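You operate a simulated robot arm through the tools that you are given. There is no shell and no other tool. Be economical: measure what you need, move in short steps, check, and stop when the job is done.

You run a simulated two-armed robot. Do the job below in one go: nothing can be reset, and whatever is moved stays where it is left.

JOB
Meter the white-, red- and blue-banded blocks and put the driest in the green tray.
Fine: meter back on the white square; the other blocks stay. Set down upright: sample block with the white band.

It is judged by the outcome, as a careful person would: the job done as asked, and still so three seconds after it is handed in. It fails if anything else is knocked over, pushed out of place, dropped, spilled or broken.

ROBOT AND FRAMES
Two 7-joint arms with fingered hands on one trunk, on a base that drives. Base frame: it is fixed to the floor where the robot stands at the start and does not move with it; the origin is under the middle of the robot, x ahead of it, y to its left, z up; the surface under the hand at the start is at about z = 0.86. Readings come in m, rad, newtons and seconds.
The left shoulder is at the start at [0.07, 0.142, 1.139], the right one opposite. With the tool pointing down near the work surface each hand reaches from about 0.42 to 0.8 m from the robot's upright axis, wherever it stands, measured 20 degrees to its own side. Places, roughly: inside of the green sample tray [0.5, 0, 0.9]; sample block with the blue band (9x6x6 cm) [0.6, 0.3, 0.9]; sample block with the green band [1, 1, 1]; sample block with the red band (9x6x6 cm) [0.6, 0.2, 0.9]; sample block with the white band (9x6x6 cm) [0.5, 0.4, 0.9]; white square [0.5, 0.2, 0.9]. Payload 3.6 kg a hand.
The TCP of each hand is the grasp point between the finger pads, 0.025 m short of the fingertips. In the tool frame z runs along the fingers and y along their closing line. Largest opening 0.088 m; the body of the gripper starts 0.029 m behind the TCP. The gripper is a hand of 5 fingers: y runs from the thumb to the fingers, the wrist lies at [-0.013, -0.097, -0.162] in the tool frame.
Orientation is that of the tool frame in the base frame, as a unit quaternion [x, y, z, w]. With the fingers straight down and the wrist toward the robot, the tool's x, y and z point along [0, 1, 0], [1, 0, 0] and [0, 0, -1] of the base frame.

CONTROLS
- The arms move only by the tool servo_tool. It takes "left_steps", "right_steps" or both (then of equal length, played together; a hand with none holds still); each is a list of rows, each a list of 6 numbers: the shift along the tool's x, y, z in mm, then the turn, a rotation vector about the tool's x, y, z in rad. In form: [[tx, ty, tz, ax, ay, az], ...]. A call has 1 to 12 rows; each row shifts and turns the commanded pose from where the row before left it, along the tool's axes as they then stand. Rows are played at 5 a second. More than 0.05 m and 0.15 rad between two rows, and nothing of the call is played. Where a pose cannot be reached the arm comes as near as it can. A force on the tool above 40 N (or 10 N above the force at the start of the call, whichever is more), or a blocked arm, ends the call early, and 0.2 s more pass. In this call time passes only in rows, and 0.2 s behind the last. It gives the time, the measured TCP pose, the force on the tool (base axes), the opening and the grip force at its end, in the units of the frame above (readings bear some noise), with the torque about the TCP (base axes, N m) and any sound that the robot's microphone picked up.
- Cameras (640 x 400 px; columns grow to the right, rows downward): "scene" is now at [0.1283, 0.0282, 1.3582]; the picture's right is [0.35, -0.93, 0.00], its down [-0.63, -0.24, -0.74] and it looks along [0.69, 0.26, -0.68] (base axes); focal length 227 px, centre (320, 200). "left" rides on the left gripper at [-0.059, -0.079, -0.105] in its tool frame; the picture's right is [-0.73, -0.32, 0.61], its down [0.62, -0.68, 0.38] and it looks along [0.29, 0.66, 0.70] (tool axes); focal length 234 px, centre (320, 200). "right" rides on the right gripper at [0.059, -0.079, -0.105] in its tool frame; the picture's right is [-0.73, 0.32, -0.61], its down [-0.62, -0.68, 0.38] and it looks along [-0.29, 0.66, 0.70] (tool axes); focal length 234 px, centre (320, 200). There is no depth. A picture from a camera that has moved, and an enlarged one, comes with that camera's place and axes in the base frame and with its lens.
- capture(camera): a new picture of that camera. It takes no simulated time.
- lift_body(by): slides the trunk up (or, below 0, down) by that many m; the arms and the scene camera ride with it, the base frame stays. It gives what a move gives, with no picture.
- roll_base(legs): drives the robot by 1 to 6 legs, each [ahead, left, turn to the left] in m, m and rad, along the robot's own axes; the way and the turn of a leg run together, so that a leg with both is an arc; at most 1.5 m and 3.142 rad a leg. The arms and the cameras ride along, it lands a little off, and it stops where it bumps. It gives what a move gives.
- curl_fingers(index, middle, ring, little, thumb_bend, thumb_turn, hand): sets how far each is bent, from 0 (flat) to 1 (curled in); at 0.3 the hand is open as for a grip, at 0.7 the pads meet at the TCP. One left out holds its place. A second passes; each finger stops where it meets its share of the squeeze, and holds until it gets a number again. It is the only way to open and close the hand. It gives what a move gives, with no picture; readings hold the bend of each and the force on index, middle, ring, little, thumb and palm. thumb_turn goes from beside the hand (0) to across from the fingers (1), as for a grip.
- pan_tilt(pan, tilt): turns the head with the scene camera to pan (to the left, within 1.501 rad either way) and tilt (down, from -0.506 to 1.204), counted from straight ahead of the robot. It gives what a move gives.
- enlarge(camera, box): a new picture of the part [left, top, right, bottom] of that camera's present view, enlarged. It takes no simulated time.
- sign_off(): hands the job in; it is judged then, once.

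Work in short steps. Places have to be worked out from the pictures, the camera data and where the tool is seen: move nearer, look again, correct. Check each grasp and each placing, and mend what went wrong. You have 120 turns and 92 pictures in all, those below and enlarged ones among them. Open the grippers and draw the arms clear of the work before you hand the job in, unless the task says otherwise; then end with one line.

The tools are called after "Request:" as a command line: name --argument value ..., lists and objects as JSON in quotes. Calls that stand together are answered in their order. servo_tool: Moves the arms, as the interface text tells. Its arguments: {"type":"object","properties":{"left_steps":{"type":"array","items":{"type":"array","items":{"type":"number"}}},"right_steps":{"type":"array","items":{"type":"array","items":{"type":"number"}}}},"required":[]} The other tools are called the same way: lift_body (by) slides the trunk up or down; curl_fingers (index, middle, ring, little, thumb_bend, thumb_turn, hand) moves the fingers one by one; roll_base (legs) drives the base; pan_tilt (pan, tilt) turns the head that bears the scene camera; capture (camera) takes a picture; enlarge (camera, box) takes an enlarged picture of a part of a camera's view; sign_off () hands the job in.

At the start:

```text
time: 0.0
left_ee_pos: [0.3879, 0.4061, 1.1983]
left_orientation: [0.708, 0.707, 0.001, 0.0]
left_ft_force: [0.4, 0.0, -0.7]
left_moment: [-0.01, 0.03, -0.03]
left_gripper_width: 0.0876
left_gripper_force: 0.0
left_shape: jaw
left_bend: [0.3, 0.3, 0.3, 0.3, 0.3, 0.98]
left_finger forces: [0.1, 0.1, 0.0, 0.1, 0.1, 0.1]
right_ee_pos: [0.5659, -0.0385, 1.0721]
right_orientation: [0.707, 0.707, 0.0, 0.0]
right_ft_force: [0.2, -0.1, 0.3]
right_moment: [0.0, -0.02, 0.02]
right_gripper_width: 0.0879
right_gripper_force: 0.2
right_shape: jaw
right_bend: [0.3, 0.3, 0.3, 0.3, 0.3, 0.98]
right_finger forces: [0.0, 0.0, 0.1, 0.0, 0.1, 0.1]
trunk travel left (down, up): [-0.675, 0.265]
robot x, y, heading: [-0.002, -0.001, 0.003]
head pan, tilt: [0.363, 0.742]
```

scene: 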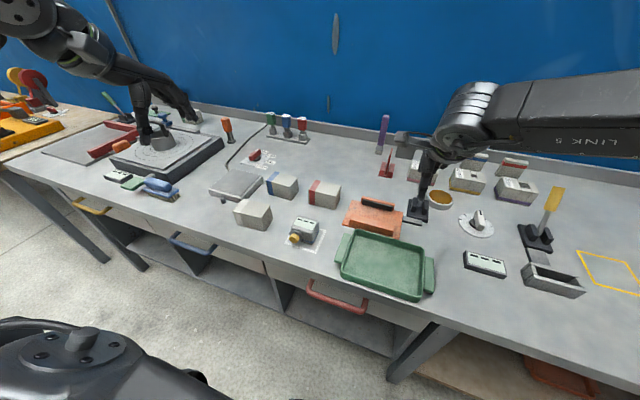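
right: 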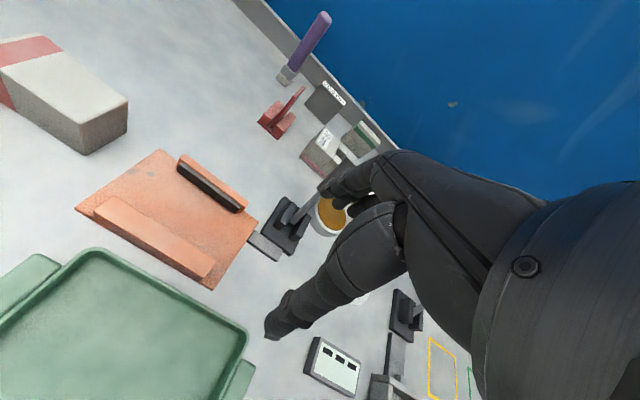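
left: 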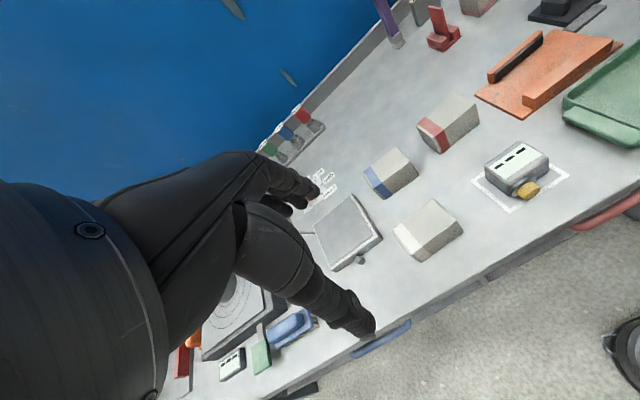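

The meter seems to be the small box with a yellow tip on the white square; the blocks lie behind it. I zoom in for detail.

Request:
enlarge --camera "scene" --box '[200, 140, 440, 290]'

Request:
enlarge --camera "left" --box '[340, 70, 600, 270]'

```text
2.67 times, centred on (320, 215) of scene
camera zoom: at [0.1283, 0.0282, 1.3582], right [0.35, -0.93, 0.0], down [-0.63, -0.24, -0.74], along [0.69, 0.26, -0.68], focal length 606 px, centre (320, 160)
```

zoom: 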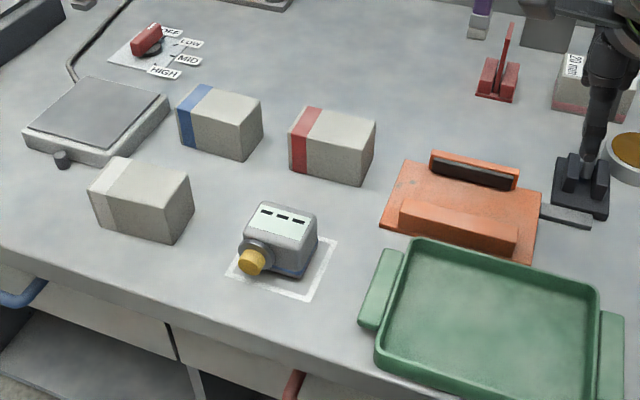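

```text
2.00 times, centred on (470, 170) of left
camera zoom: at [0.3076, 0.3454, 1.3046], right [-0.32, -0.73, -0.61], down [-0.68, 0.62, -0.38], along [0.66, 0.29, -0.7], focal length 468 px, centre (20, 260)
```

zoom: 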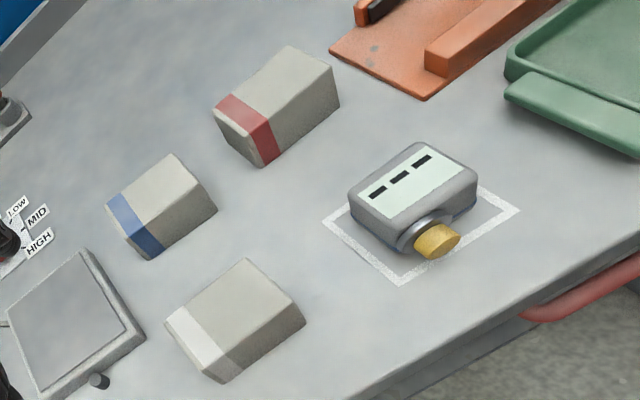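

I zoom in tighter on the meter to understand its shape and how it senses.

Request:
enlarge --camera "scene" --box '[272, 205, 344, 250]'

Request:
enlarge --camera "left" --box '[464, 120, 592, 220]'

```text
8.89 times, centred on (308, 228) of scene
camera zoom: at [0.1283, 0.0282, 1.3582], right [0.35, -0.93, 0.0], down [-0.63, -0.24, -0.74], along [0.69, 0.26, -0.68], focal length 2019 px, centre (427, -44)
```

zoom: 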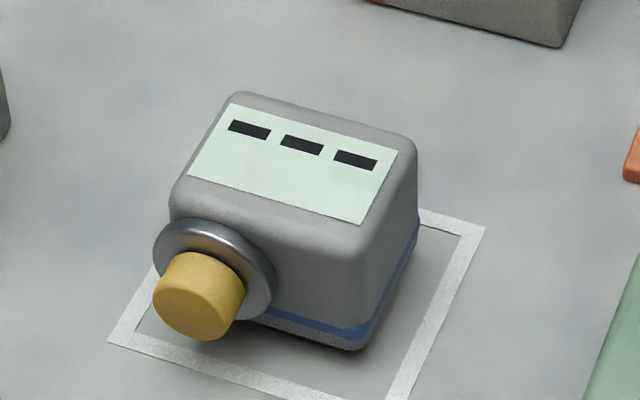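

```text
4.00 times, centred on (528, 170) of left
camera zoom: at [0.3076, 0.3454, 1.3046], right [-0.32, -0.73, -0.61], down [-0.68, 0.62, -0.38], along [0.66, 0.29, -0.7], focal length 937 px, centre (-512, 320)
```

zoom: 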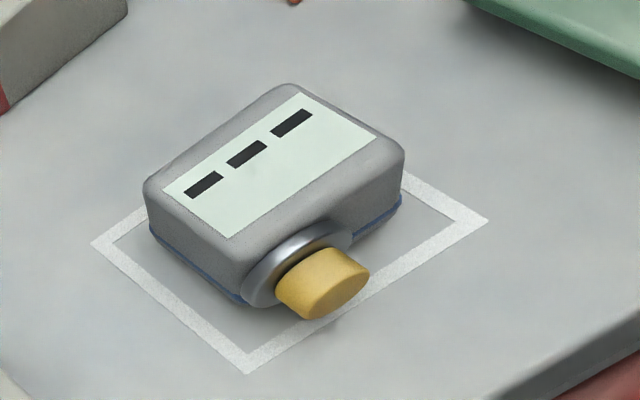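

The meter is about 5×6×5 cm, centred near (0.487, 0.204), with a yellow nose on its −x face and the display on top. I'll grip it across y with the left hand, so I first yaw the hand 90° high up.

Request:
servo_tool --left_steps '[[0, 0, 0, 0, 0, 0.1428], [0, 0, 0, 0, 0, 0.1428], [0, 0, 0, 0, 0, 0.1428], [0, 0, 0, 0, 0, 0.1428], [0, 0, 0, 0, 0, 0.1428], [0, 0, 0, 0, 0, 0.1428], [0, 0, 0, 0, 0, 0.1428], [0, 0, 0, 0, 0, 0.1428], [0, 0, 0, 0, 0, 0.1428], [0, 0, 0, 0, 0, 0.1428], [0, 0, 0, 0, 0, 0.1428]]'

```text
time: 2.4
left_ee_pos: [0.3822, 0.3565, 1.1385]
left_orientation: [1.0, 0.0, 0.002, -0.001]
left_ft_force: [-0.2, -0.7, -0.3]
left_moment: [-0.01, 0.02, 0.01]
left_gripper_width: 0.0879
left_gripper_force: 0.1
left_shape: jaw
left_bend: [0.3, 0.3, 0.3, 0.3, 0.3, 0.98]
left_finger forces: [0.0, 0.0, 0.1, 0.0, 0.0, 0.0]
left hand out of reach, approached as far as the arm can: row 9, 10, 11
right_ee_pos: [0.5669, -0.0386, 1.0698]
right_orientation: [0.708, 0.707, 0.0, -0.001]
right_ft_force: [-0.7, -0.1, 0.1]
right_moment: [-0.01, 0.01, 0.01]
right_gripper_width: 0.0877
right_gripper_force: 0.1
right_shape: jaw
right_bend: [0.3, 0.3, 0.3, 0.3, 0.3, 0.98]
right_finger forces: [0.1, 0.0, 0.0, 0.1, 0.0, 0.1]
trunk travel left (down, up): [-0.675, 0.265]
robot x, y, heading: [-0.0001, -0.0002, -0.005]
head pan, tilt: [0.363, 0.742]
```

Orientation is right but the arm pulled in a bit. I move to above the meter at about z≈1.03 and check.

Request:
servo_tool --left_steps '[[21, 30, 21, 0, 0, 0], [21, 30, 21, 0, 0, 0], [21, 30, 21, 0, 0, 0], [21, 30, 21, 0, 0, 0], [21, 32, 21, 0, 0, 0]]'

Request:
capture --camera "left"

Request:
enlarge --camera "scene" --box '[200, 140, 440, 290]'

```text
time: 3.6
left_ee_pos: [0.4895, 0.2022, 1.0329]
left_orientation: [1.0, 0.0, -0.001, 0.0]
left_ft_force: [0.5, -0.4, -0.2]
left_moment: [-0.02, 0.0, -0.01]
left_gripper_width: 0.0879
left_gripper_force: 0.1
left_shape: jaw
left_bend: [0.3, 0.3, 0.3, 0.3, 0.3, 0.98]
left_finger forces: [0.1, 0.0, 0.0, 0.0, 0.0, 0.1]
right_ee_pos: [0.5681, -0.04, 1.0691]
right_orientation: [0.708, 0.706, 0.0, -0.002]
right_ft_force: [-0.5, -0.2, 0.1]
right_moment: [-0.03, 0.03, 0.0]
right_gripper_width: 0.0876
right_gripper_force: 0.2
right_shape: jaw
right_bend: [0.3, 0.3, 0.3, 0.3, 0.3, 0.98]
right_finger forces: [0.1, 0.0, 0.0, 0.0, 0.0, 0.0]
trunk travel left (down, up): [-0.675, 0.265]
robot x, y, heading: [0.0004, -0.0023, 0.0]
head pan, tilt: [0.363, 0.742]
```

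```text
84 pictures are left
camera left: at [0.4302, 0.2806, 1.139], right [-0.73, 0.32, -0.61], down [0.62, 0.68, -0.38], along [0.29, -0.66, -0.7], focal length 234 px, centre (320, 200)
```

left: 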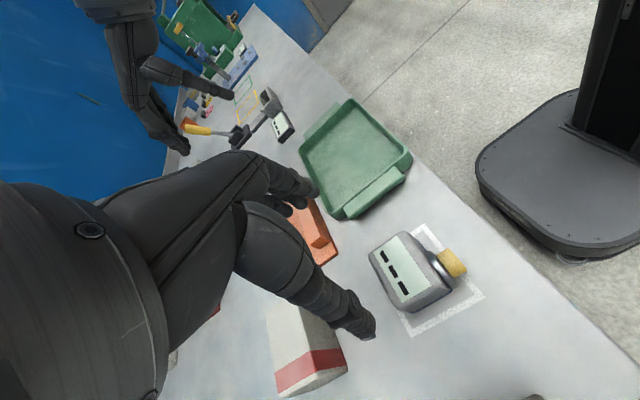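

```text
2.67 times, centred on (320, 215) of scene
camera zoom: at [0.1299, 0.0269, 1.3581], right [0.35, -0.93, 0.0], down [-0.63, -0.24, -0.74], along [0.69, 0.26, -0.68], focal length 606 px, centre (320, 160)
```

zoom: 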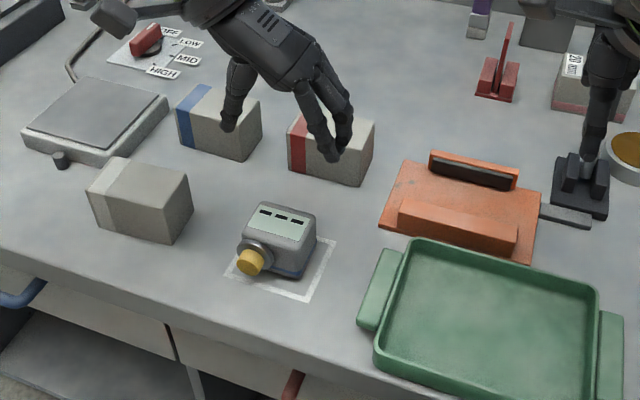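

The hand lines up over the meter (x≈0.483, y≈0.204). I descend partway.

Request:
servo_tool --left_steps '[[-2, 0, 35, 0, 0, 0], [-2, 0, 35, 0, 0, 0], [0, 0, 30, 0, 0, 0]]'

Request:
enlarge --camera "scene" --box '[240, 180, 368, 260]'

Request:
capture --camera "left"

```text
time: 4.4
left_ee_pos: [0.4848, 0.2049, 0.9335]
left_orientation: [1.0, -0.001, 0.001, 0.0]
left_ft_force: [0.2, 0.2, 0.3]
left_moment: [0.0, 0.02, 0.0]
left_gripper_width: 0.0876
left_gripper_force: 0.0
left_shape: jaw
left_bend: [0.3, 0.3, 0.3, 0.3, 0.3, 0.98]
left_finger forces: [0.0, 0.1, 0.1, 0.0, 0.1, 0.0]
right_ee_pos: [0.5674, -0.0379, 1.071]
right_orientation: [0.707, 0.707, 0.0, 0.001]
right_ft_force: [0.3, 0.3, -0.9]
right_moment: [-0.02, 0.01, 0.0]
right_gripper_width: 0.0878
right_gripper_force: 0.0
right_shape: jaw
right_bend: [0.3, 0.3, 0.3, 0.3, 0.3, 0.98]
right_finger forces: [0.0, 0.0, 0.1, 0.0, 0.0, 0.0]
trunk travel left (down, up): [-0.675, 0.265]
robot x, y, heading: [-0.0026, 0.002, 0.006]
head pan, tilt: [0.363, 0.742]
```

```text
5.00 times, centred on (304, 220) of scene
camera zoom: at [0.1286, 0.0284, 1.3582], right [0.35, -0.93, 0.0], down [-0.63, -0.24, -0.74], along [0.69, 0.26, -0.68], focal length 1135 px, centre (400, 100)
```

zoom: 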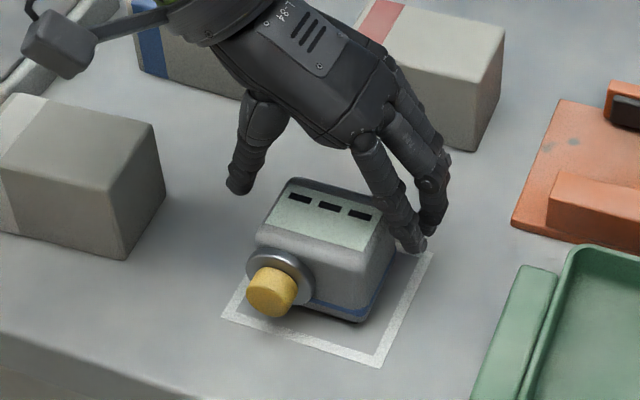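

```text
81 pictures are left
camera left: at [0.4253, 0.2835, 1.0405], right [-0.73, 0.32, -0.61], down [0.62, 0.68, -0.38], along [0.29, -0.66, -0.7], focal length 234 px, centre (320, 200)
```

left: 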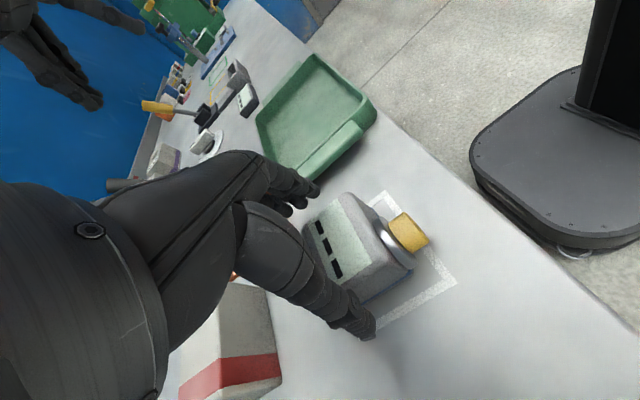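

Fingers straddle the meter and the display stays visible. I lower to z≈0.893.

Request:
servo_tool --left_steps '[[0, 0, 20, 0, 0, 0], [0, 0, 20, 0, 0, 0]]'

Request:
enlarge --camera "scene" --box '[240, 180, 368, 260]'

Request:
enlarge --camera "left" --box '[200, 120, 456, 360]'

```text
time: 5.0
left_ee_pos: [0.4844, 0.2045, 0.8971]
left_orientation: [1.0, -0.001, 0.001, 0.0]
left_ft_force: [0.9, -2.4, 4.8]
left_moment: [-0.03, 0.06, 0.02]
left_gripper_width: 0.0875
left_gripper_force: 0.1
left_shape: jaw
left_bend: [0.29, 0.3, 0.3, 0.3, 0.3, 0.98]
left_finger forces: [3.7, 0.1, 0.1, 0.0, 1.8, 0.1]
right_ee_pos: [0.5659, -0.0399, 1.0718]
right_orientation: [0.707, 0.707, 0.001, -0.001]
right_ft_force: [-0.4, 0.1, -0.1]
right_moment: [0.0, -0.01, -0.02]
right_gripper_width: 0.0874
right_gripper_force: 0.0
right_shape: jaw
right_bend: [0.3, 0.3, 0.3, 0.3, 0.3, 0.98]
right_finger forces: [0.1, 0.0, 0.0, 0.1, 0.1, 0.1]
trunk travel left (down, up): [-0.675, 0.265]
robot x, y, heading: [0.0007, -0.0018, 0.004]
head pan, tilt: [0.363, 0.742]
```

```text
5.00 times, centred on (304, 220) of scene
camera zoom: at [0.1278, 0.0268, 1.3585], right [0.35, -0.94, 0.0], down [-0.63, -0.24, -0.74], along [0.69, 0.26, -0.68], focal length 1135 px, centre (400, 100)
```

zoom: 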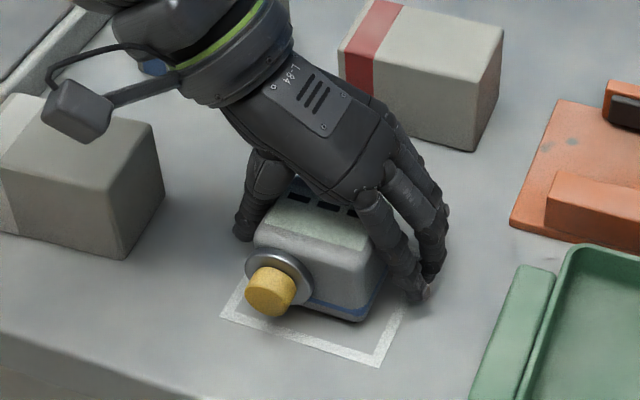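

```text
1.67 times, centred on (328, 240) of left
camera zoom: at [0.4247, 0.2821, 1.0026], right [-0.72, 0.32, -0.61], down [0.63, 0.68, -0.38], along [0.29, -0.66, -0.7], focal length 390 px, centre (307, 133)
```

zoom: 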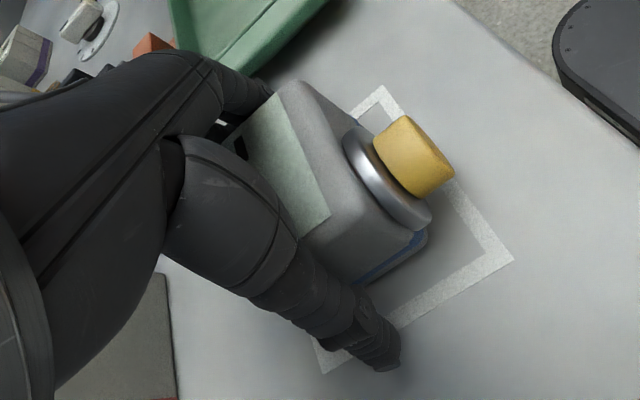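

Index and thumb tips are lightly touching the table, so I raise 5 mm and close.

Request:
servo_tool --left_steps '[[0, 0, -6, 0, 0, 0]]'

Request:
curl_fingers --hand "left" --index 0.6 --middle 0.6 --ring 0.6 --little 0.6 --thumb_bend 0.6

Request:
enlarge --camera "scene" --box '[240, 180, 368, 260]'

```text
time: 5.4
left_ee_pos: [0.4835, 0.2067, 0.9008]
left_orientation: [1.0, 0.001, 0.0, 0.0]
left_ft_force: [1.0, -0.9, -0.5]
left_moment: [-0.03, 0.01, 0.02]
left_gripper_width: 0.0877
left_gripper_force: 0.1
left_shape: jaw
left_bend: [0.3, 0.3, 0.3, 0.3, 0.3, 0.98]
left_finger forces: [0.6, 0.0, 0.0, 0.0, 0.1, 0.0]
right_ee_pos: [0.5672, -0.0389, 1.0714]
right_orientation: [0.707, 0.707, 0.001, -0.001]
right_ft_force: [1.1, 0.6, 0.1]
right_moment: [0.01, 0.0, 0.0]
right_gripper_width: 0.0874
right_gripper_force: 0.0
right_shape: jaw
right_bend: [0.3, 0.3, 0.3, 0.3, 0.3, 0.98]
right_finger forces: [0.1, 0.0, 0.0, 0.0, 0.0, 0.1]
trunk travel left (down, up): [-0.675, 0.265]
robot x, y, heading: [0.0029, 0.0002, 0.001]
head pan, tilt: [0.363, 0.742]
```

```text
time: 6.4
left_ee_pos: [0.4842, 0.2053, 0.9025]
left_orientation: [1.0, 0.0, 0.001, -0.001]
left_ft_force: [1.8, -1.5, 3.9]
left_moment: [-0.23, 0.01, 0.04]
left_gripper_width: 0.0609
left_gripper_force: 25.0
left_shape: fingers
left_bend: [0.35, 0.48, 0.58, 0.6, 0.51, 0.96]
left_finger forces: [17.1, 7.1, 1.5, 0.0, 25.0, 0.0]
right_ee_pos: [0.5665, -0.0384, 1.0701]
right_orientation: [0.707, 0.707, 0.0, 0.001]
right_ft_force: [-0.2, 0.7, 0.2]
right_moment: [0.03, 0.01, -0.03]
right_gripper_width: 0.0876
right_gripper_force: 0.0
right_shape: jaw
right_bend: [0.3, 0.3, 0.3, 0.3, 0.3, 0.98]
right_finger forces: [0.0, 0.1, 0.0, 0.1, 0.1, 0.1]
trunk travel left (down, up): [-0.675, 0.265]
robot x, y, heading: [-0.0005, 0.0006, 0.005]
head pan, tilt: [0.363, 0.742]
```

```text
5.00 times, centred on (304, 220) of scene
camera zoom: at [0.1282, 0.0277, 1.3583], right [0.35, -0.94, 0.0], down [-0.63, -0.24, -0.74], along [0.69, 0.26, -0.68], focal length 1135 px, centre (400, 100)
```

zoom: 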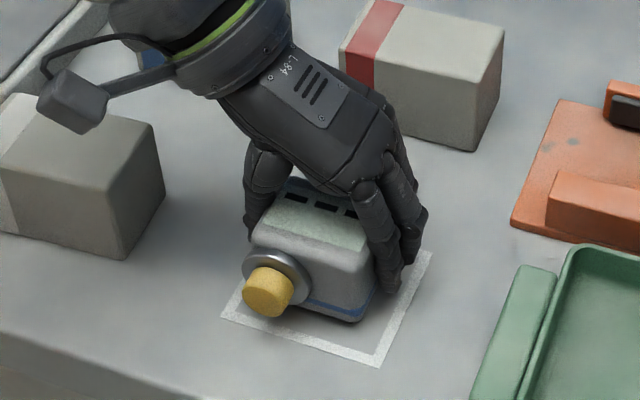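

Firm grip, 25 N. I lift 100 mm and check the display.

Request:
servo_tool --left_steps '[[0, 0, -20, 0, 0, 0], [0, 0, -40, 0, 0, 0], [0, 0, -40, 0, 0, 0]]'

Request:
enlarge --camera "scene" --box '[220, 140, 380, 260]'

Request:
capture --camera "left"

```text
time: 7.2
left_ee_pos: [0.4832, 0.2042, 1.0006]
left_orientation: [1.0, -0.002, 0.0, 0.001]
left_ft_force: [0.1, -0.3, -2.6]
left_moment: [0.0, 0.01, 0.0]
left_gripper_width: 0.0608
left_gripper_force: 22.4
left_shape: fingers
left_bend: [0.36, 0.48, 0.59, 0.6, 0.51, 0.96]
left_finger forces: [14.0, 6.9, 1.2, 0.0, 23.3, 0.0]
right_ee_pos: [0.5665, -0.0399, 1.0707]
right_orientation: [0.707, 0.707, 0.0, -0.001]
right_ft_force: [0.1, -0.3, 0.1]
right_moment: [-0.02, 0.01, 0.0]
right_gripper_width: 0.0877
right_gripper_force: 0.0
right_shape: jaw
right_bend: [0.3, 0.3, 0.3, 0.3, 0.3, 0.98]
right_finger forces: [0.0, 0.1, 0.0, 0.0, 0.1, 0.1]
trunk travel left (down, up): [-0.675, 0.265]
robot x, y, heading: [-0.0005, -0.0002, -0.001]
head pan, tilt: [0.363, 0.742]
```

```text
3.33 times, centred on (300, 200) of scene
camera zoom: at [0.1284, 0.028, 1.3581], right [0.35, -0.94, 0.0], down [-0.63, -0.24, -0.74], along [0.69, 0.26, -0.68], focal length 757 px, centre (387, 200)
```

zoom: 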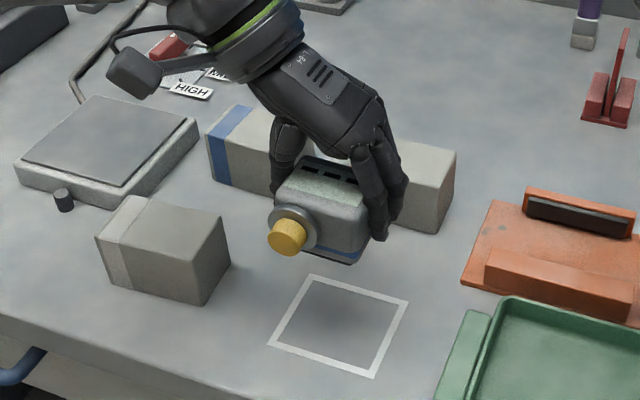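

```text
76 pictures are left
camera left: at [0.4235, 0.2824, 1.1085], right [-0.73, 0.32, -0.61], down [0.62, 0.68, -0.38], along [0.29, -0.66, -0.7], focal length 234 px, centre (320, 200)
```

left: 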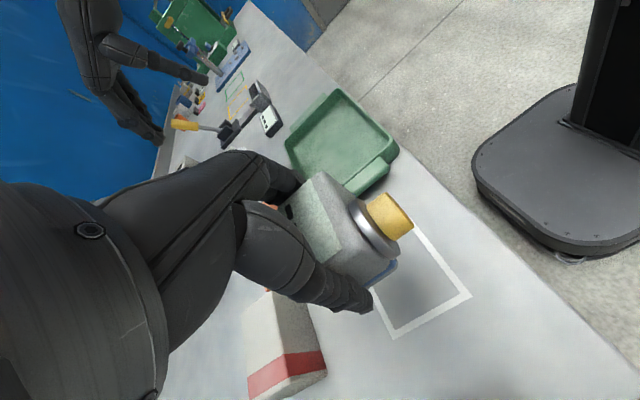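

The meter is held level, with the display visible from the head. First I try setting it gently on top of the white block (centre ≈(0.485, 0.36)).

Request:
servo_tool --left_steps '[[0, -40, 0, 0, 0, 0], [0, -40, 0, 0, 0, 0], [0, -40, 0, 0, 0, 0], [0, -36, 0, 0, 0, 0]]'

Request:
enlarge --camera "scene" --box '[180, 140, 340, 260]'

```text
time: 8.2
left_ee_pos: [0.485, 0.3622, 1.0002]
left_orientation: [1.0, 0.0, 0.0, 0.001]
left_ft_force: [-0.4, 0.2, -4.1]
left_moment: [-0.05, -0.05, 0.01]
left_gripper_width: 0.0605
left_gripper_force: 21.6
left_shape: fingers
left_bend: [0.36, 0.48, 0.59, 0.6, 0.51, 0.96]
left_finger forces: [12.7, 6.7, 1.5, 0.0, 22.0, 0.0]
right_ee_pos: [0.5663, -0.0375, 1.0712]
right_orientation: [0.707, 0.707, 0.0, 0.002]
right_ft_force: [0.5, 0.0, -0.7]
right_moment: [0.0, -0.01, 0.02]
right_gripper_width: 0.0875
right_gripper_force: 0.1
right_shape: jaw
right_bend: [0.3, 0.3, 0.3, 0.3, 0.3, 0.98]
right_finger forces: [0.1, 0.0, 0.0, 0.1, 0.0, 0.0]
trunk travel left (down, up): [-0.675, 0.265]
robot x, y, heading: [-0.0004, -0.0003, -0.002]
head pan, tilt: [0.363, 0.742]
```

```text
3.33 times, centred on (260, 200) of scene
camera zoom: at [0.1285, 0.0298, 1.3581], right [0.35, -0.93, 0.0], down [-0.63, -0.24, -0.74], along [0.69, 0.26, -0.68], focal length 757 px, centre (520, 200)
```

zoom: 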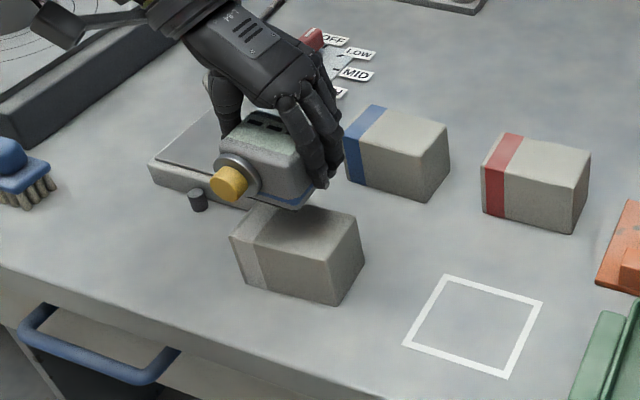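

I lower toward contact, expected near TCP z≈0.9625.

Request:
servo_tool --left_steps '[[0, 0, 15, 0, 0, 0], [0, 0, 15, 0, 0, 0], [0, 0, 4, 0, 0, 0], [0, 0, 3, 0, 0, 0], [0, 0, 2, 0, 0, 0]]'

Request:
enlarge --camera "scene" --box '[200, 160, 312, 240]'

Request:
capture --camera "left"

```text
time: 9.4
left_ee_pos: [0.4836, 0.3595, 0.9622]
left_orientation: [1.0, -0.001, 0.001, 0.0]
left_ft_force: [2.5, 1.9, 7.4]
left_moment: [-0.16, 0.08, 0.02]
left_gripper_width: 0.0604
left_gripper_force: 25.1
left_shape: fingers
left_bend: [0.36, 0.48, 0.59, 0.6, 0.51, 0.96]
left_finger forces: [16.2, 6.8, 1.6, 0.1, 25.4, 0.0]
right_ee_pos: [0.565, -0.0387, 1.0708]
right_orientation: [0.707, 0.707, 0.0, 0.0]
right_ft_force: [0.1, 1.1, 0.0]
right_moment: [-0.01, 0.01, 0.02]
right_gripper_width: 0.0876
right_gripper_force: 0.0
right_shape: jaw
right_bend: [0.3, 0.3, 0.3, 0.3, 0.3, 0.98]
right_finger forces: [0.0, 0.0, 0.0, 0.0, 0.0, 0.0]
trunk travel left (down, up): [-0.675, 0.265]
robot x, y, heading: [-0.0006, 0.001, -0.002]
head pan, tilt: [0.363, 0.742]
```

```text
5.00 times, centred on (256, 200) of scene
camera zoom: at [0.1276, 0.0278, 1.3585], right [0.35, -0.93, 0.0], down [-0.63, -0.24, -0.74], along [0.69, 0.26, -0.68], focal length 1135 px, centre (640, 200)
```

zoom: 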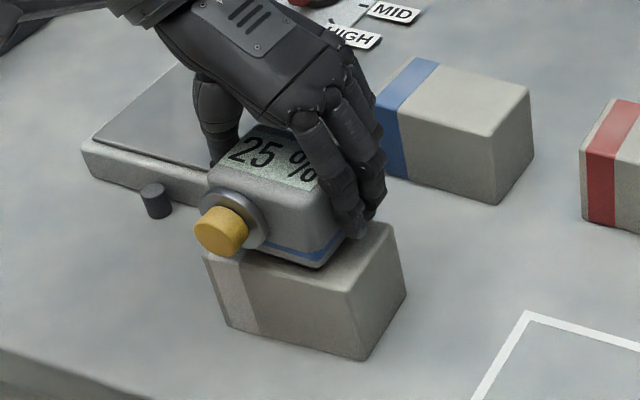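

```text
73 pictures are left
camera left: at [0.4238, 0.439, 1.0689], right [-0.72, 0.32, -0.61], down [0.62, 0.68, -0.38], along [0.29, -0.66, -0.69], focal length 234 px, centre (320, 200)
```

left: 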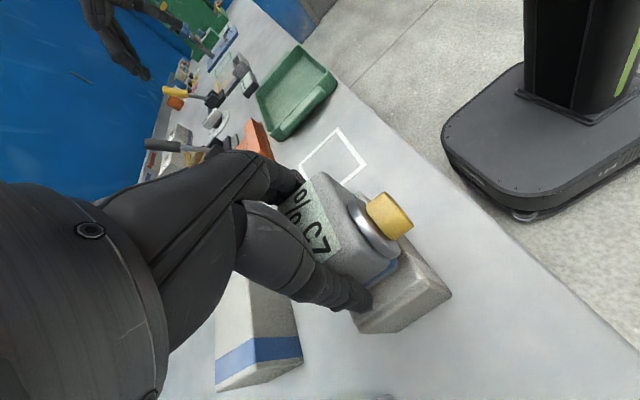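

It reads 25 % for the white block. I lift and move over to the blue block at about (0.63, 0.35).

Request:
servo_tool --left_steps '[[0, 0, -10, 0, 0, 0], [0, 0, -30, 0, 0, 0], [35, 3, 0, 0, 0, 0], [37, 3, 0, 0, 0, 0], [37, 3, 0, 0, 0, 0], [37, 2, 0, 0, 0, 0]]'

Request:
enlarge --camera "scene" --box '[200, 120, 360, 240]'

Request:
capture --camera "left"

```text
time: 10.8
left_ee_pos: [0.5783, 0.3356, 1.0059]
left_orientation: [1.0, 0.001, 0.001, 0.0]
left_ft_force: [0.4, -0.3, -3.3]
left_moment: [0.0, -0.01, 0.01]
left_gripper_width: 0.06
left_gripper_force: 20.8
left_shape: fingers
left_bend: [0.36, 0.49, 0.59, 0.6, 0.51, 0.96]
left_finger forces: [12.9, 6.7, 1.6, 0.0, 21.2, 0.0]
left hand out of reach, approached as far as the arm can: row 5, 6
right_ee_pos: [0.5664, -0.0379, 1.0711]
right_orientation: [0.707, 0.707, 0.0, -0.001]
right_ft_force: [0.4, 0.5, -0.9]
right_moment: [0.0, 0.02, -0.02]
right_gripper_width: 0.0876
right_gripper_force: 0.0
right_shape: jaw
right_bend: [0.3, 0.3, 0.3, 0.3, 0.3, 0.98]
right_finger forces: [0.0, 0.1, 0.1, 0.0, 0.1, 0.0]
trunk travel left (down, up): [-0.675, 0.265]
robot x, y, heading: [-0.0008, -0.0007, -0.004]
head pan, tilt: [0.363, 0.742]
```

```text
3.33 times, centred on (280, 180) of scene
camera zoom: at [0.1288, 0.0289, 1.3581], right [0.35, -0.93, 0.0], down [-0.63, -0.24, -0.74], along [0.69, 0.26, -0.68], focal length 757 px, centre (453, 267)
```

zoom: 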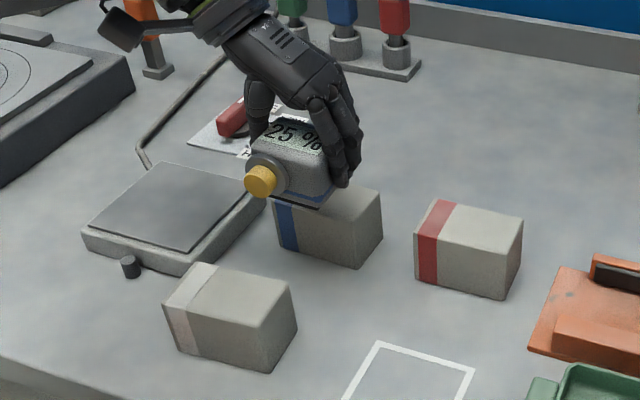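

```text
71 pictures are left
camera left: at [0.5188, 0.4135, 1.1109], right [-0.72, 0.32, -0.61], down [0.62, 0.68, -0.38], along [0.29, -0.66, -0.69], focal length 234 px, centre (320, 200)
```

left: 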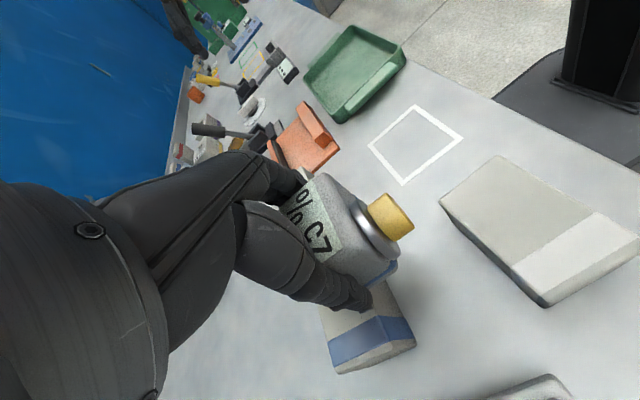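

The reading is held after lift-off, which helps. The blue block (≈(0.627, 0.347)) is slightly out of reach in this yaw, so I yaw the wrist back toward the robot by 0.75 rad and then extend.

Request:
servo_tool --left_steps '[[0, 0, 0, 0, 0, -0.15], [0, 0, 0, 0, 0, -0.15], [0, 0, 0, 0, 0, -0.15], [0, 0, 0, 0, 0, -0.15], [0, 0, 0, 0, 0, -0.15], [23, 12, 0, 0, 0, 0], [22, 12, 0, 0, 0, 0]]'

Request:
enlarge --camera "scene" --box '[200, 120, 360, 240]'

```text
time: 12.4
left_ee_pos: [0.63, 0.3471, 1.0021]
left_orientation: [0.93, 0.366, -0.001, 0.0]
left_ft_force: [-0.3, 0.0, -3.8]
left_moment: [0.01, 0.01, -0.01]
left_gripper_width: 0.06
left_gripper_force: 20.8
left_shape: fingers
left_bend: [0.36, 0.49, 0.59, 0.6, 0.51, 0.96]
left_finger forces: [12.9, 6.8, 1.5, 0.1, 20.6, 0.0]
right_ee_pos: [0.5668, -0.0387, 1.0698]
right_orientation: [0.707, 0.707, 0.0, 0.0]
right_ft_force: [0.2, 0.3, -0.6]
right_moment: [-0.03, 0.0, 0.01]
right_gripper_width: 0.0875
right_gripper_force: 0.0
right_shape: jaw
right_bend: [0.3, 0.3, 0.3, 0.3, 0.3, 0.98]
right_finger forces: [0.0, 0.0, 0.0, 0.1, 0.0, 0.0]
trunk travel left (down, up): [-0.675, 0.265]
robot x, y, heading: [0.0019, 0.0004, 0.002]
head pan, tilt: [0.363, 0.742]
```

```text
3.33 times, centred on (280, 180) of scene
camera zoom: at [0.1302, 0.028, 1.358], right [0.35, -0.93, 0.0], down [-0.63, -0.24, -0.74], along [0.69, 0.26, -0.68], focal length 757 px, centre (453, 267)
```

zoom: 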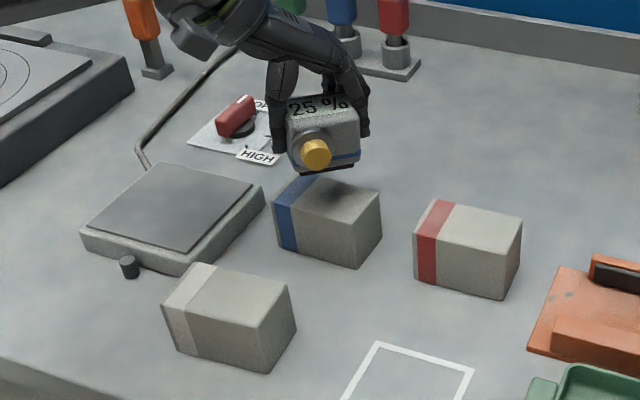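

In place over the blue block. I lower to contact.

Request:
servo_tool --left_steps '[[0, 0, 15, 0, 0, 0], [0, 0, 15, 0, 0, 0], [0, 0, 5, 0, 0, 0], [0, 0, 4, 0, 0, 0], [0, 0, 2, 0, 0, 0]]'

Request:
enlarge --camera "scene" --box '[220, 120, 332, 200]'

```text
time: 13.6
left_ee_pos: [0.6303, 0.3465, 0.9643]
left_orientation: [0.93, 0.367, 0.002, 0.001]
left_ft_force: [2.0, 1.9, 2.8]
left_moment: [-0.1, -0.11, 0.07]
left_gripper_width: 0.0601
left_gripper_force: 22.2
left_shape: fingers
left_bend: [0.36, 0.49, 0.59, 0.6, 0.51, 0.96]
left_finger forces: [14.5, 6.9, 2.0, 0.1, 21.0, 0.0]
right_ee_pos: [0.5659, -0.0388, 1.0705]
right_orientation: [0.707, 0.707, 0.0, 0.001]
right_ft_force: [-0.6, -0.3, 0.0]
right_moment: [-0.04, -0.02, -0.01]
right_gripper_width: 0.0877
right_gripper_force: 0.0
right_shape: jaw
right_bend: [0.3, 0.3, 0.3, 0.3, 0.3, 0.98]
right_finger forces: [0.0, 0.0, 0.0, 0.1, 0.1, 0.0]
trunk travel left (down, up): [-0.675, 0.265]
robot x, y, heading: [-0.0001, 0.0044, -0.002]
head pan, tilt: [0.363, 0.742]
```

```text
5.00 times, centred on (276, 160) of scene
camera zoom: at [0.1278, 0.0282, 1.3584], right [0.35, -0.93, 0.0], down [-0.63, -0.24, -0.74], along [0.69, 0.26, -0.68], focal length 1135 px, centre (540, 400)
```

zoom: 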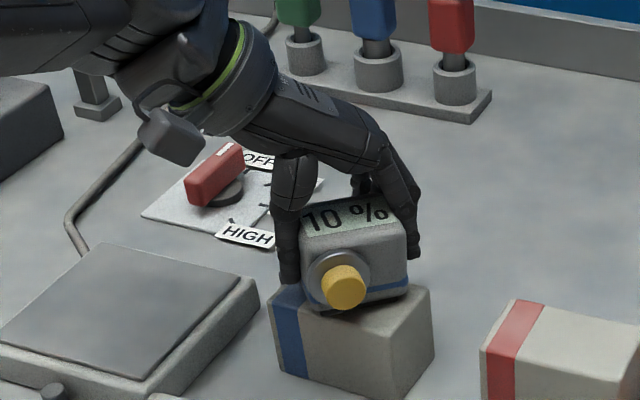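

Blue reads 10 %. Lift and go to the red block (≈(0.636, 0.20)).

Request:
servo_tool --left_steps '[[0, 0, -10, 0, 0, 0], [0, 0, -30, 0, 0, 0], [-24, 28, 0, 0, 0, 0], [-24, 28, 0, 0, 0, 0], [-24, 28, 0, 0, 0, 0], [-24, 27, 0, 0, 0, 0]]'

Request:
enlarge --camera "scene" --box '[220, 120, 380, 240]'

```text
time: 15.0
left_ee_pos: [0.6346, 0.2004, 1.0037]
left_orientation: [0.931, 0.366, 0.0, -0.001]
left_ft_force: [0.0, -0.3, -3.3]
left_moment: [0.07, -0.04, 0.0]
left_gripper_width: 0.0598
left_gripper_force: 20.5
left_shape: fingers
left_bend: [0.36, 0.49, 0.59, 0.6, 0.51, 0.96]
left_finger forces: [13.3, 6.7, 1.5, 0.0, 20.3, 0.1]
right_ee_pos: [0.5666, -0.0396, 1.0707]
right_orientation: [0.707, 0.707, 0.0, -0.001]
right_ft_force: [0.1, 0.4, -0.9]
right_moment: [0.07, -0.02, -0.04]
right_gripper_width: 0.0877
right_gripper_force: 0.0
right_shape: jaw
right_bend: [0.3, 0.3, 0.3, 0.3, 0.3, 0.98]
right_finger forces: [0.0, 0.0, 0.0, 0.0, 0.0, 0.1]
trunk travel left (down, up): [-0.675, 0.265]
robot x, y, heading: [0.0034, -0.0011, 0.001]
head pan, tilt: [0.363, 0.742]
```

```text
3.33 times, centred on (300, 180) of scene
camera zoom: at [0.1296, 0.0268, 1.3581], right [0.35, -0.93, 0.0], down [-0.63, -0.24, -0.74], along [0.69, 0.26, -0.68], focal length 757 px, centre (387, 267)
```

zoom: 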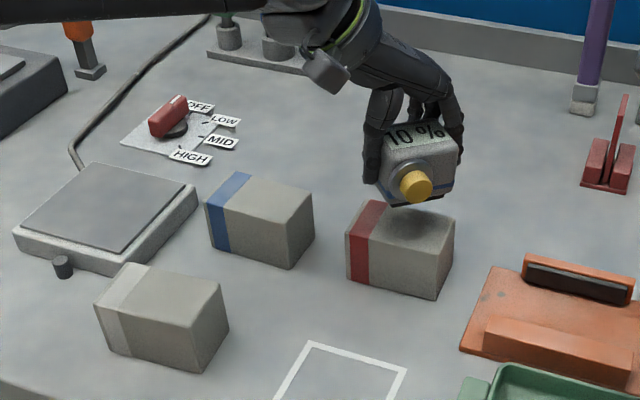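

Lined up over red; lower to contact.

Request:
servo_tool --left_steps '[[0, 0, 15, 0, 0, 0], [0, 0, 15, 0, 0, 0], [0, 0, 5, 0, 0, 0], [0, 0, 4, 0, 0, 0], [0, 0, 2, 0, 0, 0]]'

Request:
enlarge --camera "scene" --box '[260, 120, 388, 210]'

```text
time: 16.2
left_ee_pos: [0.6339, 0.1994, 0.964]
left_orientation: [0.93, 0.367, 0.001, 0.002]
left_ft_force: [2.8, 2.2, 6.5]
left_moment: [-0.25, -0.13, 0.1]
left_gripper_width: 0.0601
left_gripper_force: 23.5
left_shape: fingers
left_bend: [0.36, 0.49, 0.59, 0.6, 0.51, 0.96]
left_finger forces: [16.2, 6.9, 2.0, 0.0, 21.2, 0.0]
right_ee_pos: [0.5666, -0.0388, 1.0703]
right_orientation: [0.707, 0.707, 0.0, 0.0]
right_ft_force: [0.4, 0.2, 0.1]
right_moment: [0.02, 0.0, -0.01]
right_gripper_width: 0.0876
right_gripper_force: 0.1
right_shape: jaw
right_bend: [0.3, 0.3, 0.3, 0.3, 0.3, 0.98]
right_finger forces: [0.0, 0.1, 0.0, 0.1, 0.1, 0.1]
trunk travel left (down, up): [-0.675, 0.265]
robot x, y, heading: [0.0026, 0.0006, 0.0]
head pan, tilt: [0.363, 0.742]
```

```text
4.44 times, centred on (324, 165) of scene
camera zoom: at [0.1274, 0.0283, 1.3585], right [0.35, -0.93, 0.0], down [-0.63, -0.24, -0.74], along [0.69, 0.26, -0.68], focal length 1009 px, centre (302, 356)
```

zoom: 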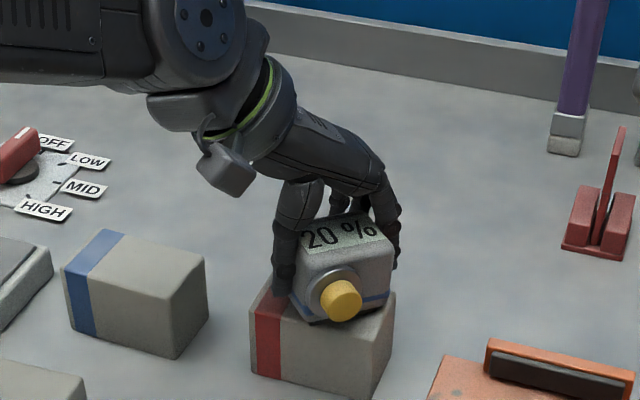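

Red reads 20 %. The note about the white block makes me want to be sure readings are settled, so I dwell a second here and re-read.

Request:
servo_tool --left_steps '[[0, 0, 0, 0, 0, 0], [0, 0, 0, 0, 0, 0], [0, 0, 0, 0, 0, 0], [0, 0, 0, 0, 0, 0], [0, 0, 0, 0, 0, 0], [0, 0, 0, 0, 0, 0], [0, 0, 0, 0, 0, 0], [0, 0, 0, 0, 0, 0]]'

Request:
enlarge --camera "scene" --box '[260, 120, 388, 210]'

```text
time: 18.0
left_ee_pos: [0.6332, 0.2002, 0.9646]
left_orientation: [0.931, 0.365, 0.001, 0.001]
left_ft_force: [5.3, 4.0, 15.6]
left_moment: [-0.4, -0.27, 0.12]
left_gripper_width: 0.0598
left_gripper_force: 25.0
left_shape: fingers
left_bend: [0.35, 0.48, 0.6, 0.6, 0.51, 0.96]
left_finger forces: [18.3, 7.5, 2.9, 0.0, 21.9, 0.0]
right_ee_pos: [0.5656, -0.0388, 1.0707]
right_orientation: [0.708, 0.707, 0.002, 0.001]
right_ft_force: [0.1, -1.7, 0.1]
right_moment: [-0.01, 0.0, -0.01]
right_gripper_width: 0.0877
right_gripper_force: 0.1
right_shape: jaw
right_bend: [0.3, 0.3, 0.3, 0.3, 0.3, 0.98]
right_finger forces: [0.0, 0.0, 0.0, 0.0, 0.1, 0.1]
trunk travel left (down, up): [-0.675, 0.265]
robot x, y, heading: [0.0004, 0.0017, 0.006]
head pan, tilt: [0.363, 0.742]
```

```text
4.44 times, centred on (324, 165) of scene
camera zoom: at [0.1269, 0.0283, 1.3584], right [0.35, -0.93, 0.0], down [-0.63, -0.24, -0.74], along [0.69, 0.26, -0.68], focal length 1009 px, centre (302, 356)
```

zoom: 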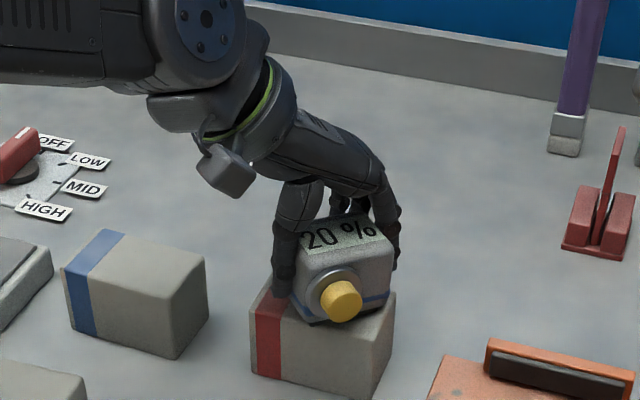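

Stable at 20 %. I'll double-check the white block on the way back: lift, translate, yaw back.

Request:
servo_tool --left_steps '[[0, 0, -10, 0, 0, 0], [0, 0, -30, 0, 0, 0], [0, -44, 0, 0, 0, 0], [0, -44, 0, 0, 0, 0], [0, -44, 0, 0, 0, 0], [0, -44, 0, 0, 0, 0], [0, -43, 0, 0, 0, 0], [0, 0, 0, 0, 0, 0.15], [0, 0, 0, 0, 0, 0.15], [0, 0, 0, 0, 0, 0.15], [0, 0, 0, 0, 0, 0.15], [0, 0, 0, 0, 0, 0.15]]'

Request:
enlarge --camera "scene" --box '[180, 140, 340, 260]'

```text
time: 20.6
left_ee_pos: [0.4849, 0.3609, 1.0021]
left_orientation: [1.0, -0.001, 0.0, 0.001]
left_ft_force: [-0.5, 0.1, -4.1]
left_moment: [-0.03, -0.01, -0.02]
left_gripper_width: 0.0599
left_gripper_force: 20.4
left_shape: fingers
left_bend: [0.36, 0.49, 0.6, 0.6, 0.51, 0.96]
left_finger forces: [13.3, 6.4, 1.7, 0.0, 19.7, 0.0]
right_ee_pos: [0.567, -0.0393, 1.0702]
right_orientation: [0.707, 0.707, 0.0, -0.002]
right_ft_force: [-0.7, -0.3, -0.1]
right_moment: [0.02, -0.01, -0.02]
right_gripper_width: 0.0876
right_gripper_force: 0.1
right_shape: jaw
right_bend: [0.3, 0.3, 0.3, 0.3, 0.3, 0.98]
right_finger forces: [0.0, 0.0, 0.0, 0.1, 0.1, 0.0]
trunk travel left (down, up): [-0.675, 0.265]
robot x, y, heading: [0.0026, 0.001, -0.001]
head pan, tilt: [0.363, 0.742]
```

```text
3.33 times, centred on (260, 200) of scene
camera zoom: at [0.1293, 0.0284, 1.3581], right [0.35, -0.93, 0.0], down [-0.63, -0.24, -0.74], along [0.69, 0.26, -0.68], focal length 757 px, centre (520, 200)
```

zoom: 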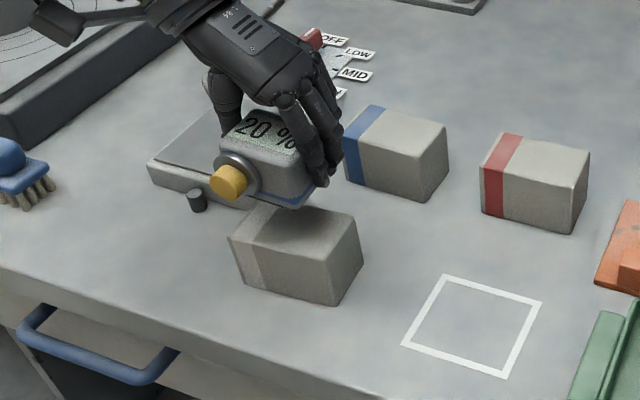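

Lower onto the white block again and dwell before reading.

Request:
servo_tool --left_steps '[[0, 0, 15, 0, 0, 0], [0, 0, 15, 0, 0, 0], [0, 0, 5, 0, 0, 0], [0, 0, 4, 0, 0, 0], [0, 0, 2, 0, 0, 0], [0, 0, 0, 0, 0, 0], [0, 0, 0, 0, 0, 0], [0, 0, 0, 0, 0, 0], [0, 0, 0, 0, 0, 0]]'

Request:
enlarge --camera "scene" --box '[200, 160, 312, 240]'

```text
time: 22.6
left_ee_pos: [0.483, 0.3581, 0.9643]
left_orientation: [1.0, 0.0, 0.001, 0.0]
left_ft_force: [5.3, 5.6, 22.9]
left_moment: [-0.38, 0.11, 0.05]
left_gripper_width: 0.0595
left_gripper_force: 24.8
left_shape: fingers
left_bend: [0.36, 0.49, 0.6, 0.6, 0.51, 0.96]
left_finger forces: [15.7, 6.6, 2.7, 0.0, 24.3, 0.1]
right_ee_pos: [0.5639, -0.0394, 1.0715]
right_orientation: [0.707, 0.707, 0.001, 0.001]
right_ft_force: [-0.2, 0.4, 1.4]
right_moment: [-0.01, -0.02, 0.05]
right_gripper_width: 0.0876
right_gripper_force: 0.0
right_shape: jaw
right_bend: [0.3, 0.3, 0.3, 0.3, 0.3, 0.98]
right_finger forces: [0.1, 0.0, 0.0, 0.0, 0.0, 0.0]
trunk travel left (down, up): [-0.675, 0.265]
robot x, y, heading: [0.0007, 0.0003, 0.001]
head pan, tilt: [0.363, 0.742]
```

```text
5.00 times, centred on (256, 200) of scene
camera zoom: at [0.1267, 0.0272, 1.3585], right [0.35, -0.94, 0.0], down [-0.63, -0.24, -0.74], along [0.69, 0.26, -0.68], focal length 1135 px, centre (640, 200)
```

zoom: 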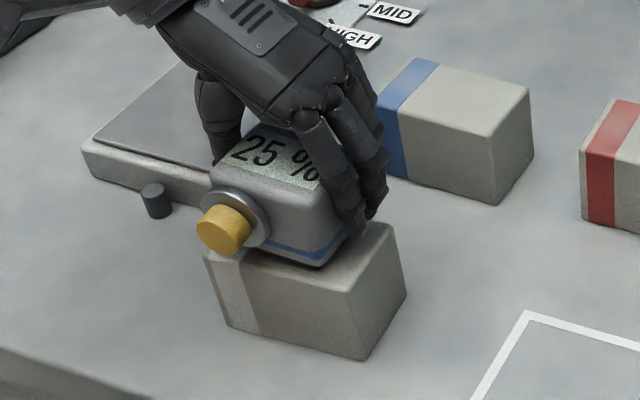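

White is confirmed at 25 %, red 20 %, blue 10 %: blue is the driest. I lift and carry the meter back above the white square.

Request:
servo_tool --left_steps '[[0, 0, -10, 0, 0, 0], [0, 0, -30, 0, 0, 0], [0, 40, 0, 0, 0, 0], [0, 40, 0, 0, 0, 0], [0, 40, 0, 0, 0, 0], [0, 37, 0, 0, 0, 0], [-1, 0, 30, 0, 0, 0], [-1, 0, 30, 0, 0, 0]]'

Request:
enlarge --camera "scene" --box '[240, 170, 368, 260]'

```text
time: 24.4
left_ee_pos: [0.4835, 0.2042, 0.9433]
left_orientation: [1.0, 0.001, 0.0, -0.001]
left_ft_force: [0.1, -0.1, -3.1]
left_moment: [0.0, 0.0, 0.02]
left_gripper_width: 0.0597
left_gripper_force: 20.3
left_shape: fingers
left_bend: [0.36, 0.49, 0.6, 0.6, 0.5, 0.96]
left_finger forces: [12.8, 6.5, 1.7, 0.0, 19.6, 0.0]
right_ee_pos: [0.5663, -0.0379, 1.0705]
right_orientation: [0.707, 0.707, -0.001, 0.0]
right_ft_force: [-0.8, 0.7, -0.1]
right_moment: [0.01, 0.03, -0.01]
right_gripper_width: 0.0877
right_gripper_force: 0.0
right_shape: jaw
right_bend: [0.3, 0.3, 0.3, 0.3, 0.3, 0.98]
right_finger forces: [0.1, 0.1, 0.0, 0.0, 0.1, 0.0]
trunk travel left (down, up): [-0.675, 0.265]
robot x, y, heading: [-0.0015, -0.001, -0.002]
head pan, tilt: [0.363, 0.742]
```

```text
4.44 times, centred on (304, 215) of scene
camera zoom: at [0.1294, 0.0285, 1.3581], right [0.35, -0.93, 0.0], down [-0.63, -0.24, -0.74], along [0.69, 0.26, -0.68], focal length 1009 px, centre (391, 133)
```

zoom: 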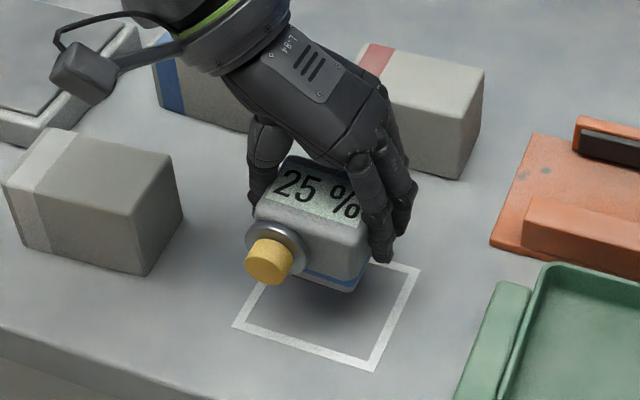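

Aligned; lower the last ~40 mm to the original seating height (TCP≈0.903).

Request:
servo_tool --left_steps '[[0, 0, 20, 0, 0, 0], [0, 0, 12, 0, 0, 0], [0, 0, 4, 0, 0, 0], [0, 0, 3, 0, 0, 0], [0, 0, 2, 0, 0, 0]]'

Request:
enlarge --camera "scene" --box '[240, 170, 368, 260]'

```text
time: 25.6
left_ee_pos: [0.4822, 0.2029, 0.9036]
left_orientation: [1.0, 0.002, 0.003, 0.001]
left_ft_force: [5.2, 4.9, 23.2]
left_moment: [-0.4, 0.12, -0.01]
left_gripper_width: 0.0599
left_gripper_force: 25.3
left_shape: fingers
left_bend: [0.36, 0.49, 0.6, 0.6, 0.51, 0.96]
left_finger forces: [16.7, 6.7, 2.4, 0.1, 24.0, 0.1]
right_ee_pos: [0.5643, -0.0399, 1.0715]
right_orientation: [0.707, 0.707, 0.001, 0.001]
right_ft_force: [0.4, -0.3, 0.1]
right_moment: [0.0, 0.0, 0.02]
right_gripper_width: 0.0875
right_gripper_force: 0.1
right_shape: jaw
right_bend: [0.3, 0.3, 0.3, 0.3, 0.3, 0.98]
right_finger forces: [0.0, 0.1, 0.0, 0.0, 0.1, 0.1]
trunk travel left (down, up): [-0.675, 0.265]
robot x, y, heading: [-0.0018, -0.0002, -0.004]
head pan, tilt: [0.363, 0.742]
```

```text
4.44 times, centred on (304, 215) of scene
camera zoom: at [0.1263, 0.0278, 1.3589], right [0.35, -0.93, 0.0], down [-0.63, -0.24, -0.74], along [0.69, 0.26, -0.67], focal length 1009 px, centre (391, 133)
```

zoom: 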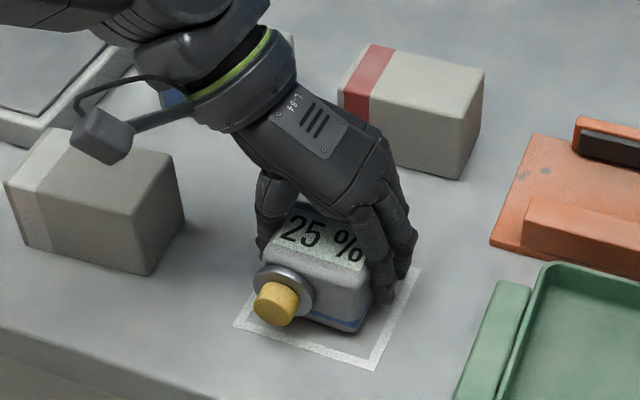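

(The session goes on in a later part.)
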